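You operate a simulated robot arm through the tools that you are given. There is no shell and no other tool. Be economical: measure what you need, move in short steps, check, and stop when the job is done.

The job below is to be done with a simulated robot arm. You get a single attempt, and the scene is never put back.

TASK
Open the shims drawer.
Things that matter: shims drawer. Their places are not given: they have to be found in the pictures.

The check looks at the end state, three seconds after you hand in, the way a careful person would. Anything else that was tipped, shoved, dropped, spilled or broken makes it a failure.

THE ROBOT
A 7-joint arm with a two-finger parallel gripper, fixed in place. Base frame: the origin is at the foot of the arm, x ahead of it, y to its left, z up. Lengths are in mm, angles in rad, forces in N, time in s.
With the tool pointing down near the work surface it reaches from about 260 to 680 mm from the base axis. Its first joint turns from -1.152 to 1.152 rad. Payload 1.57 kg.
The tool frame sits at the grasp point between the pads (the TCP): z along the fingers, y along the line on which they close. The tips reach 30 mm beyond it. The gripper opens to 110 mm. The fingers are 24 mm wide and 12 mm thick; the gripper's body (48 by 112 mm) begins 78 mm behind the TCP.
Orientation is that of the tool frame in the base frame, as a unit quaternion [x, y, z, w]. With the fingers straight down and closing along the base's y, the tool's x points along the base's -x, its y along +y and its z along -z.

THE INTERFACE
- The arm moves only by the tool move_arm. Its argument "increments" is a list that holds one entry, the list of rows, each a list of 7 numbers: the shift along the tool's x, y, z in units of 50 mm (1.0 is 50 mm), then the turn, a rotation vector about the tool's x, y, z in units of 5 degrees (1.0 is 5 degrees), then the finger opening in mm, from 0 to 110. In form: [[[tx, ty, tz, rx, ry, rz, fingers], ...]]. A call has 1 to 10 rows; each row shifts and turns the commanded pose from where the row before left it, along the tool's axes as they then stand. A call with a number of a shift or a turn outside -1 to 1 is refused whole. Each row takes 0.2 s and may step no farther than 50 mm and 0.15 rad from the row before; otherwise, or with a gripper value out of range, the whole call is refused. Where a pose cannot be reached the arm comes as near as it can. A force on the tool above 40 N (or 10 N above the force at the start of the call, whichever is more), or a blocked arm, ends the call early, and 0.2 s more pass. The fingers move at their own pace (about 108 mm/s each) and stop on an object; they squeeze with about 37 N. The grip force told is the motor's: it shows also when the fingers shut on nothing. Time passes only in rows, and 0.2 s behind the last, so rows that do not move let the fingers close. The reply holds the time, the measured pose of the TCP, the force on the tool along the base axes, the opening and the grip force, in the units named above and with some noise.
- Cameras (640 x 400 px; columns grow to the right, rows downward): "scene" is fixed at [138.1, -391.7, 1376]; the picture's right is [0.93, -0.36, 0.00], its down [-0.29, -0.76, -0.58] and it looks along [0.21, 0.54, -0.81] (base axes); focal length 321 px, centre (320, 200). "wrist" rides on the gripper at [-36, 0, -80] in the tool frame; the picture's right is [0.00, -1.00, 0.00], its down [0.97, 0.00, -0.24] and it looks along [0.24, 0.00, 0.97] (tool axes); focal length 218 px, centre (320, 200).
- get_image(camera): a new picture of that camera. The clock stands still meanwhile.
- measure_at(camera, pixels): there is no depth. For up to 12 entries [column, row, z] of the newest picture of that camera ("zoom" is the newest enlarged one), the place [x, y] in the base frame at which the ray of that pixel passes the height z, good to about 3 mm. The clock stands still meanwhile.
- enlarge(camera, box): a new picture of the part [left, top, right, bottom] of that camera's present view, enlarged. The clock stands still meanwhile.
- close_job(): hands the job in; it is judged then, once.

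Work in short steps. Measure before you move; look again where a grasp or a placing could have gone wrong, and mend it. You have 60 turns and 26 pictures in all, those below and enlarged ones among them. Open the gripper and draw the arm clear of the work before you hand the job in, unless the task says otherwise; then end with one line.

The tools are called after "Call:" as name(argument=value, ...) on one line, values as JSON. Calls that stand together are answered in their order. move_arm: Moves the arm, as the interface text tells. Its arguments: {"type":"object","properties":{"increments":{"type":"array","items":{"type":"array","items":{"type":"array","items":{"type":"number"}}}}},"required":["increments"]} The other tools are called the same way: get_image (camera) takes a picture; measure_at (camera, pixels) gives the place at which the rays of pixels pass given heights; enlarge (camera, box) takes an enlarged picture of a part of a camera's view; close_job () hands the job in.

At the start:

```text
t: 0.0
position: [388.4, 173.1, 917.2]
ee_rot: [0.0, 1.0, 0.001, 0.0]
force: [0.6, -0.2, -0.7]
gripper_width: 110.2
finger_force: 0.0
```

scene: 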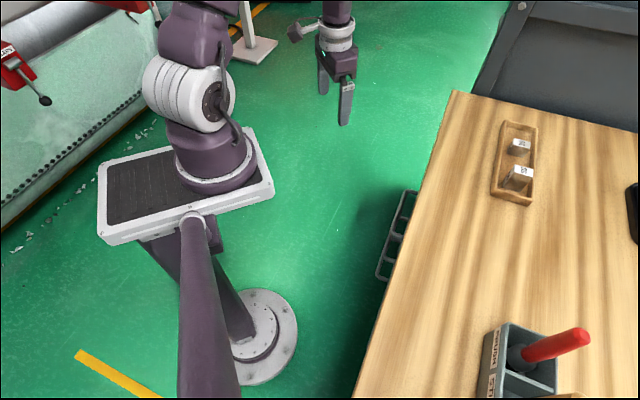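
wrist: 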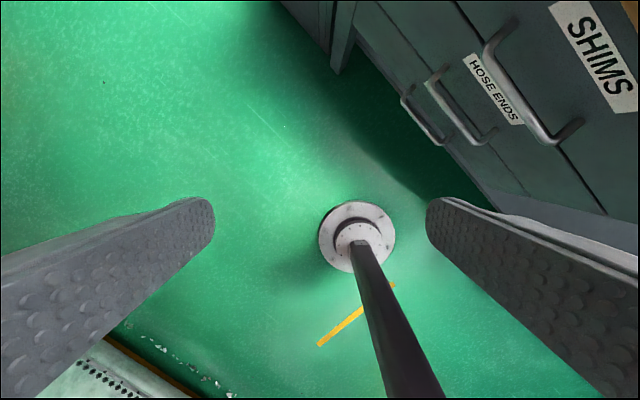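

The wrist view shows the SHIMS label at (600,55) with a handle near (530,90). I'll enlarge it to see the seams between the drawers.

Call:
enlarge(camera="wrist", box=[380, 0, 640, 200])

Call:
enlarge(camera="scene", box=[340, 80, 540, 400])

```text
2.00 times, centred on (510, 100) of wrist
```

zoom: 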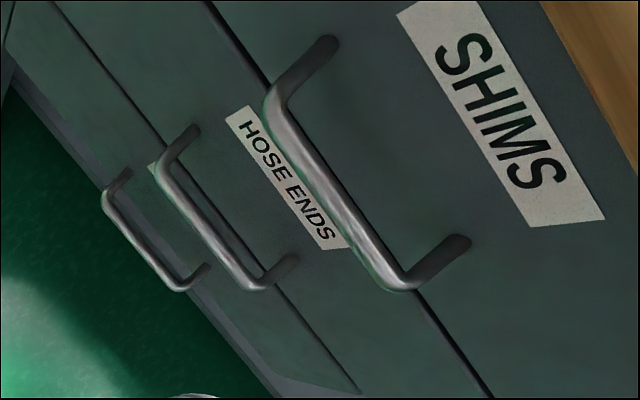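

```text
1.25 times, centred on (440, 240) of scene
```

zoom: 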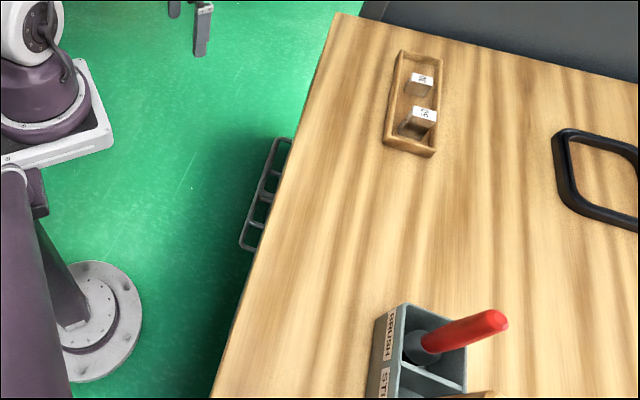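

SHIMS is the top drawer, with its label above the handle. I'll enlarge the handle in the scene view and measure its rays at several heights, so I can triangulate between the two cameras.

Call:
enlarge(camera="scene", box=[360, 170, 440, 300])

Call:
measure_at(camera="wrist", pixels=[[486, 50, 600], [550, 142, 600], [486, 50, 550], [550, 142, 550], [486, 50, 500], [550, 142, 500], [625, 9, 675], [638, 30, 675]])

Call:
measure_at(camera="scene", pixels=[[455, 91, 675], [356, 390, 675], [407, 240, 675]])

```text
3.08 times, centred on (400, 235) of scene
```

zoom: 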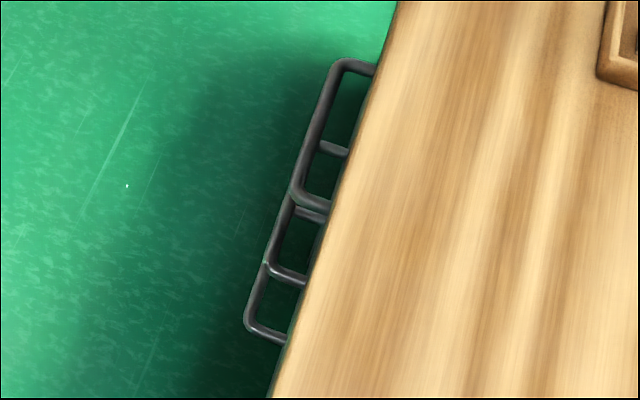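

```text
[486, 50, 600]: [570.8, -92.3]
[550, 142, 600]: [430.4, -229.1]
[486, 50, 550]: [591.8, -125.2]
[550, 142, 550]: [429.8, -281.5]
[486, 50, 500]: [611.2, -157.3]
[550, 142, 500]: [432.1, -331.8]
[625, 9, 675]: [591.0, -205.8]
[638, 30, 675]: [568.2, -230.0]
```

```text
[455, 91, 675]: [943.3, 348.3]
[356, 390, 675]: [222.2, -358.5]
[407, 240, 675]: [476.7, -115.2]
```

The handle's bar ends in the scene are at full pixels (407,190) and (393,234). I'll measure their rays at several heights.

Call:
measure_at(camera="scene", pixels=[[407.1, 190.2, 600], [392.9, 234.4, 600], [407.1, 190.2, 700], [392.9, 234.4, 700], [407.1, 190.2, 800], [392.9, 234.4, 800]])

Call:
measure_at(camera="wrist", pixels=[[486, 50, 650], [550, 142, 650], [486, 50, 700], [550, 142, 700], [486, 50, 750], [550, 142, 750]])

```text
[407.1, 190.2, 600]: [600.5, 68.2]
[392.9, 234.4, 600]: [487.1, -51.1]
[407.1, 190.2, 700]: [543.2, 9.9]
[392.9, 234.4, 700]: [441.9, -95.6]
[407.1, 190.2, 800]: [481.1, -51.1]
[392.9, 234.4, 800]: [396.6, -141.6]
```

```text
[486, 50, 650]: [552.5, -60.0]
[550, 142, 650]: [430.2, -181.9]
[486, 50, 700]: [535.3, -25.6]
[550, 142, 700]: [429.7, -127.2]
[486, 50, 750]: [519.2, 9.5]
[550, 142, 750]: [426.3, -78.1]
```

Triangulation puts the top handle bar at z≈725, running from (527,-7) to (430,-106), so the face is at 45° and the pull direction is (-0.71, 0.71). Next I'll measure the post feet at zoom (325,40) and (460,240), full (512,20) and (580,120), to get the gap between bar and face.

Call:
measure_at(camera="wrist", pixels=[[486, 50, 725], [550, 142, 725], [512.5, 21, 725], [580, 120, 725], [625, 9, 800], [638, 30, 800]])

Call:
measure_at(camera="scene", pixels=[[455, 91, 800], [407, 240, 800], [497, 200, 800], [535, 205, 800]])

```text
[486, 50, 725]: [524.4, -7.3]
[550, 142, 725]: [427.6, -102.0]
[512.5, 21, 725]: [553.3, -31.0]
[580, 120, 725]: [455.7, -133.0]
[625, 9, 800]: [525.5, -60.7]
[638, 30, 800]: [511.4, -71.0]
```

```text
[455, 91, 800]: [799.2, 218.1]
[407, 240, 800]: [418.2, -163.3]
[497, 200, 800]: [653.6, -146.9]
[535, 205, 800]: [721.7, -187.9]
```

The gap between bar and face is about 38 mm. I'll yaw the tool by 45° so it closes along the drawer normal, and narrow the fingers to 32 mm.

Call:
move_arm(increments=[[[0, 0, 0, 0, 0, -1, 32], [0, 0, 0, 0, 0, -1, 32], [0, 0, 0, 0, 0, -1, 32], [0, 0, 0, 0, 0, -1, 32], [0, 0, 0, 0, 0, -1, 32], [0, 0, 0, 0, 0, -1, 32], [0, 0, 0, 0, 0, -1, 32], [0, 0, 0, 0, 0, -1, 32], [0, 0, 0, 0, 0, -1, 32], [0, 0, 0, 0, 0, 0, 32]]])

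```text
t: 2.2
position: [389.7, 172.7, 917.6]
ee_rot: [-0.382, 0.924, 0.0, 0.0]
force: [-0.8, 0.2, 0.2]
gripper_width: 32.0
finger_force: 0.1
```

The yaw is as planned. I'll move sideways over the handle while still high, then tilt 15°.

Call:
move_arm(increments=[[[0.392, -0.76, 0, 0, 0, 0, 32], [0.392, -0.76, 0, 0, 0, 0, 32], [0.392, -0.76, 0, 0, 0, 0, 32], [0.392, -0.76, 0, 0, 0, 0, 32], [0.392, -0.76, 0, 0, 0, 0, 32], [0, 0, 0, 1, 0, 0, 32], [0, 0, 0, 1, 0, 0, 32], [0, 0, 0, 1, 0, 0, 32], [0, 0, 0, 0, 0, 0, 32]]])

Call:
get_image(camera="wrist")

```text
t: 4.2
position: [454.9, -31.2, 918.0]
ee_rot: [-0.38, 0.916, -0.121, 0.05]
force: [-1.0, -0.7, 0.4]
gripper_width: 32.0
finger_force: 0.1
```

```text
20 pictures are left
```

wrist: 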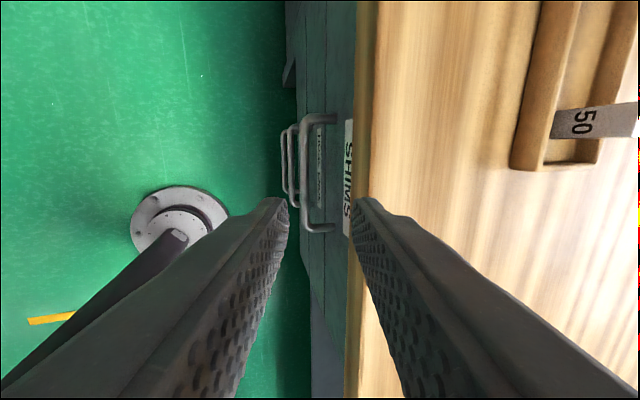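

The handle is visible between the fingers, with bar ends at about (304,122) and (304,227). I'll re-measure it and the tabletop edge from this viewpoint.

Call:
measure_at(camera="wrist", pixels=[[304, 117, 725], [304, 229, 725], [304, 117, 740], [304, 229, 740], [304, 117, 710], [304, 229, 710], [330, 228, 725], [374, 100, 800], [354, 90, 770]])

```text
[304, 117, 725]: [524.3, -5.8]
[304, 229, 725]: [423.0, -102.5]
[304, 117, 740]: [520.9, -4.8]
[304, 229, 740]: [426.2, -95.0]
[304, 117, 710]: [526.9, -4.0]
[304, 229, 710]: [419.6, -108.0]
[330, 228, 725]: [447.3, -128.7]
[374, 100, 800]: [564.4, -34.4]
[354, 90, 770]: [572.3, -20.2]
```

The bar is confirmed at about (475,-54,725). I'll shift outward 24 mm, descend 110 mm along the tool axis, and then look.

Call:
move_arm(increments=[[[0.04, 0.474, 0, 0, 0, 0, 32], [0, 0, 0.55, 0, 0, 0, 32], [0, 0, 0.55, 0, 0, 0, 32], [0, 0, 0.55, 0, 0, 0, 32], [0, 0, 0.55, 0, 0, 0, 32], [0, 0, 0, 0, 0, 0, 32]]])

Call:
get_image(camera="wrist")

Call:
enlarge(camera="scene", box=[340, 130, 500, 270])

```text
t: 5.6
position: [454.9, -34.3, 803.2]
ee_rot: [-0.379, 0.916, -0.12, 0.05]
force: [0.1, 0.0, 0.5]
gripper_width: 31.8
finger_force: 0.0
```

```text
19 pictures are left
```

wrist: 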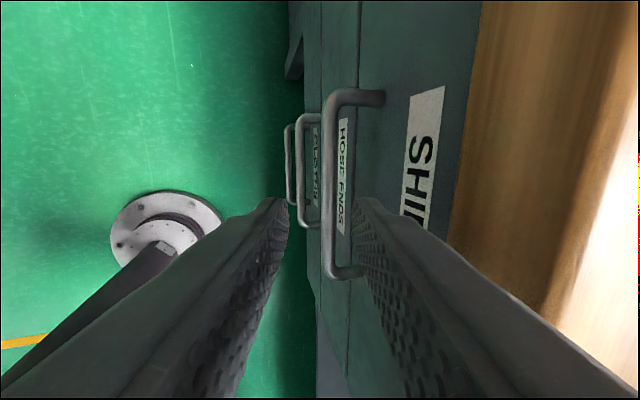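

```text
2.86 times, centred on (420, 200) of scene
```

zoom: 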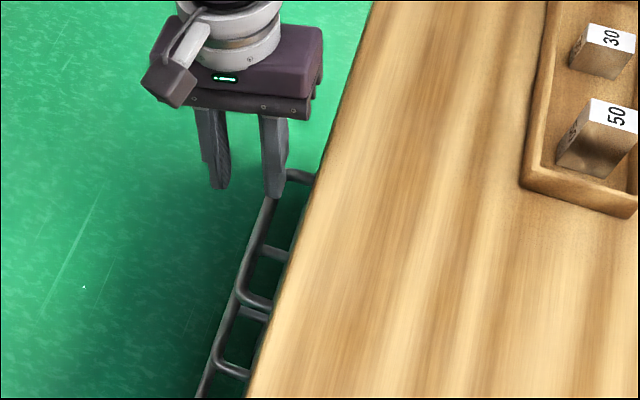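

The bar is at column ~328, between the fingertips (287 and 355). I'll measure its ends again from here.

Call:
measure_at(camera="wrist", pixels=[[331, 97, 725], [329, 270, 725], [331, 97, 715], [329, 270, 715], [380, 98, 725], [361, 271, 725]])

```text
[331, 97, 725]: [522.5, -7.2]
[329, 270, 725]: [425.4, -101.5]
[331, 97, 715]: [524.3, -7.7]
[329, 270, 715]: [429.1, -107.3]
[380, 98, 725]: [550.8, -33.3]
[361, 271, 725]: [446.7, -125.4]
```

The tool axis passes ~6 mm outward of the bar, so I'll shift inward 3 mm. Then I'll descend 67 mm to straddle it.

Call:
move_arm(increments=[[[0, -0.06, 0.25, 0, 0, 0, 32], [0, 0, 0.27, 0, 0, 0, 32], [0, 0, 0.27, 0, 0, 0, 32], [0, 0, 0.27, 0, 0, 0, 32], [0, 0, 0.27, 0, 0, 0, 32], [0, 0, 0, 0, 0, 0, 32]]])

Call:
get_image(camera="wrist")

Call:
enlarge(camera="scene", box=[340, 130, 500, 270])

```text
t: 7.0
position: [470.2, -47.2, 739.6]
ee_rot: [-0.381, 0.916, -0.118, 0.048]
force: [-7.4, 7.2, 2.5]
gripper_width: 31.9
finger_force: 0.0
stopped in row 6: the force on the tool passed its limit (the readings are from after the stop); the commanded pose is now the measured one
```

```text
17 pictures are left
```

wrist: 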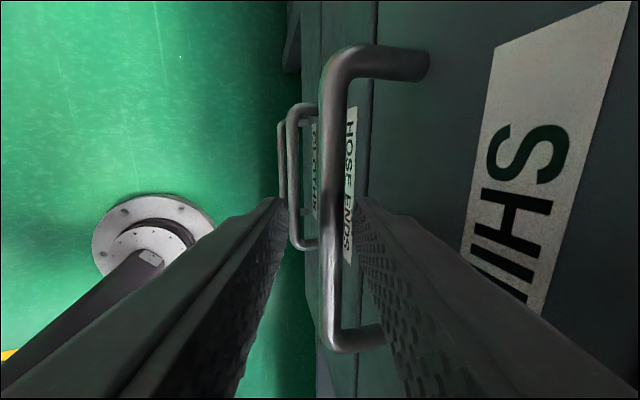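

```text
2.86 times, centred on (420, 200) of scene
```

zoom: 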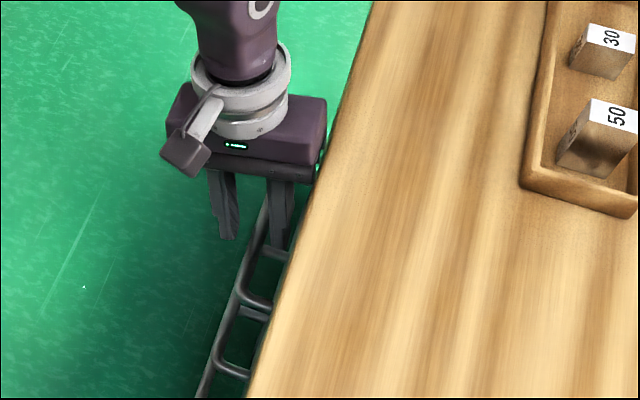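

The bar is between the fingers, and the light outward force (about 10 N) means the inner fingertip is touching the drawer face. Closing moves that finger off the face, so I'll close on the bar now.

Call:
move_arm(increments=[[[0, 0, 0, 0, 0, 0, 20], [0, 0, 0, 0, 0, 0, 10], [0, 0, 0, 0, 0, 0, 0], [0, 0, 0, 0, 0, 0, 0]]])

```text
t: 8.0
position: [468.7, -47.6, 740.4]
ee_rot: [-0.38, 0.916, -0.118, 0.048]
force: [-14.1, 13.1, 3.9]
gripper_width: 12.0
finger_force: 29.5
```

The fingers stopped at 12 mm on the bar. I'll pull straight out horizontally with small steps first.

Call:
move_arm(increments=[[[0, 0.193, -0.052, 0, 0, 0, 0], [0, 0.193, -0.052, 0, 0, 0, 0], [0, 0.193, -0.052, 0, 0, 0, 0], [0, 0.193, -0.052, 0, 0, 0, 0]]])

```text
t: 9.0
position: [441.0, -21.2, 738.8]
ee_rot: [-0.379, 0.916, -0.12, 0.05]
force: [2.0, -0.9, 32.1]
gripper_width: 11.9
finger_force: 29.4
```

It moved 38 mm out with the grip intact, but there's an upward force of 32 N, meaning the tool presses down on the handle. I'll ease up 1 mm and see.

Call:
move_arm(increments=[[[0, 0, -0.02, 0, 0, 0, 0], [0, 0.193, -0.054, 0, 0, 0, 0]]])

Call:
get_image(camera="wrist")

```text
t: 9.6
position: [433.6, -11.6, 739.7]
ee_rot: [-0.38, 0.916, -0.117, 0.047]
force: [0.6, -0.9, -23.4]
gripper_width: 11.7
finger_force: 29.1
```

```text
15 pictures are left
```

wrist: 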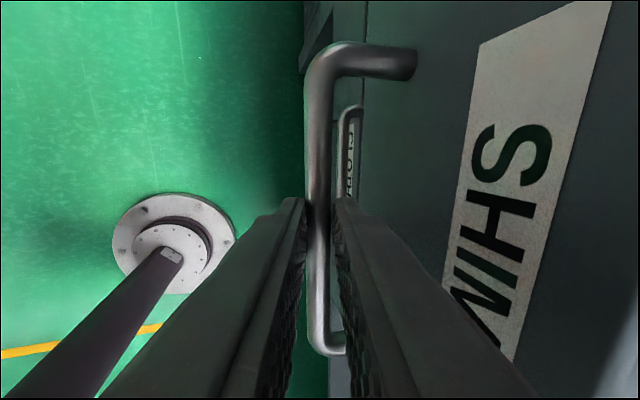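

The drawer is coming out and the grip is holding. I'll continue pulling, with a slight z correction.

Call:
move_arm(increments=[[[0, 0.29, -0.07, 0, 0, 0, 0], [0, 0.29, -0.078, 0, 0, 0, 0], [0, 0.29, -0.078, 0, 0, 0, 0], [0, 0.29, -0.078, 0, 0, 0, 0], [0, 0.29, -0.078, 0, 0, 0, 0]]])

```text
t: 10.8
position: [381.2, 41.3, 741.1]
ee_rot: [-0.38, 0.916, -0.119, 0.047]
force: [2.0, 1.2, -29.0]
gripper_width: 11.7
finger_force: 29.0
```

It's out 124 mm so far. I'll correct z down ~0.6 mm and continue.

Call:
move_arm(increments=[[[0, 0.29, -0.064, 0, 0, 0, 0], [0, 0.29, -0.076, 0, 0, 0, 0], [0, 0.29, -0.076, 0, 0, 0, 0], [0, 0.29, -0.076, 0, 0, 0, 0]]])

Call:
get_image(camera="scene")

```text
t: 11.8
position: [337.9, 82.5, 741.3]
ee_rot: [-0.379, 0.916, -0.118, 0.05]
force: [3.7, 5.0, 30.8]
gripper_width: 11.9
finger_force: 28.9
```

```text
14 pictures are left
```

scene: 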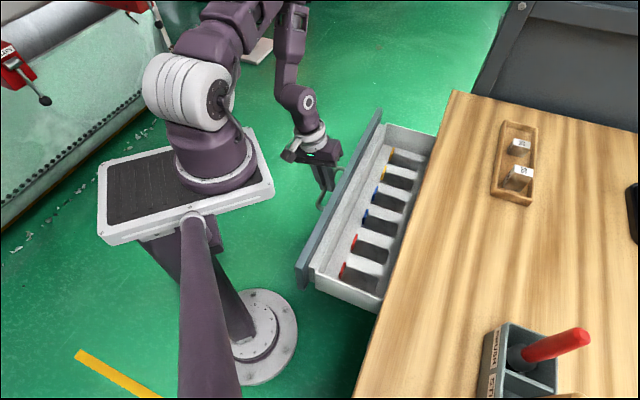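

The scene shows the drawer open ~185 mm, with its contents upright. I'll ease the z load and pull a little more, watching for the end stop.

Call:
move_arm(increments=[[[0, 0.2, -0.064, 0, 0, 0, 0], [0, 0.2, -0.052, 0, 0, 0, 0], [0, 0.2, -0.052, 0, 0, 0, 0], [0, 0.2, -0.052, 0, 0, 0, 0]]])

```text
t: 12.8
position: [309.2, 110.0, 741.7]
ee_rot: [-0.379, 0.916, -0.119, 0.049]
force: [8.0, 7.5, 31.6]
gripper_width: 11.9
finger_force: 28.7
```

It's out ~225 mm, which is well open. I'll release to 26 mm and let it settle.

Call:
move_arm(increments=[[[0, 0, 0, 0, 0, 0, 20], [0, 0, 0, 0, 0, 0, 26], [0, 0, 0, 0, 0, 0, 26]]])

```text
t: 13.6
position: [309.3, 110.9, 739.9]
ee_rot: [-0.379, 0.916, -0.119, 0.048]
force: [0.3, 0.0, 0.5]
gripper_width: 26.2
finger_force: 0.0
```

The force is zero, so the handle is free. I'll withdraw along the tool axis.

Call:
move_arm(increments=[[[0, 0, -0.3, 0, 0, 0, 26], [0, 0, -0.4, 0, 0, 0, 26], [0, 0, -0.5, 0, 0, 0, 26], [0, 0, -0.5, 0, 0, 0, 26], [0, 0, -0.5, 0, 0, 0, 26], [0, 0, -0.5, 0, 0, 0, 26], [0, 0, 0, 0, 0, 0, 26]]])

Call:
get_image(camera="scene")

```text
t: 15.2
position: [286.7, 133.8, 867.1]
ee_rot: [-0.38, 0.916, -0.122, 0.048]
force: [-0.4, 0.4, 0.2]
gripper_width: 26.0
finger_force: 0.0
out of reach, approached as far as the arm can: row 6
```

```text
13 pictures are left
```

scene: 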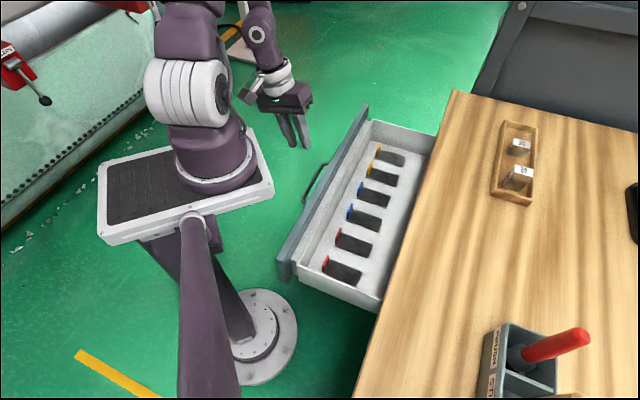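

The drawer is open, the arm is clear of it with the gripper open, and nothing else was disturbed. I'm handing in.

Call:
close_job()

```text
The job is handed in.
```

The shims drawer is open by about 225 mm, the arm is clear of it with the gripper released, and the last picture shows nothing else moved or tipped.
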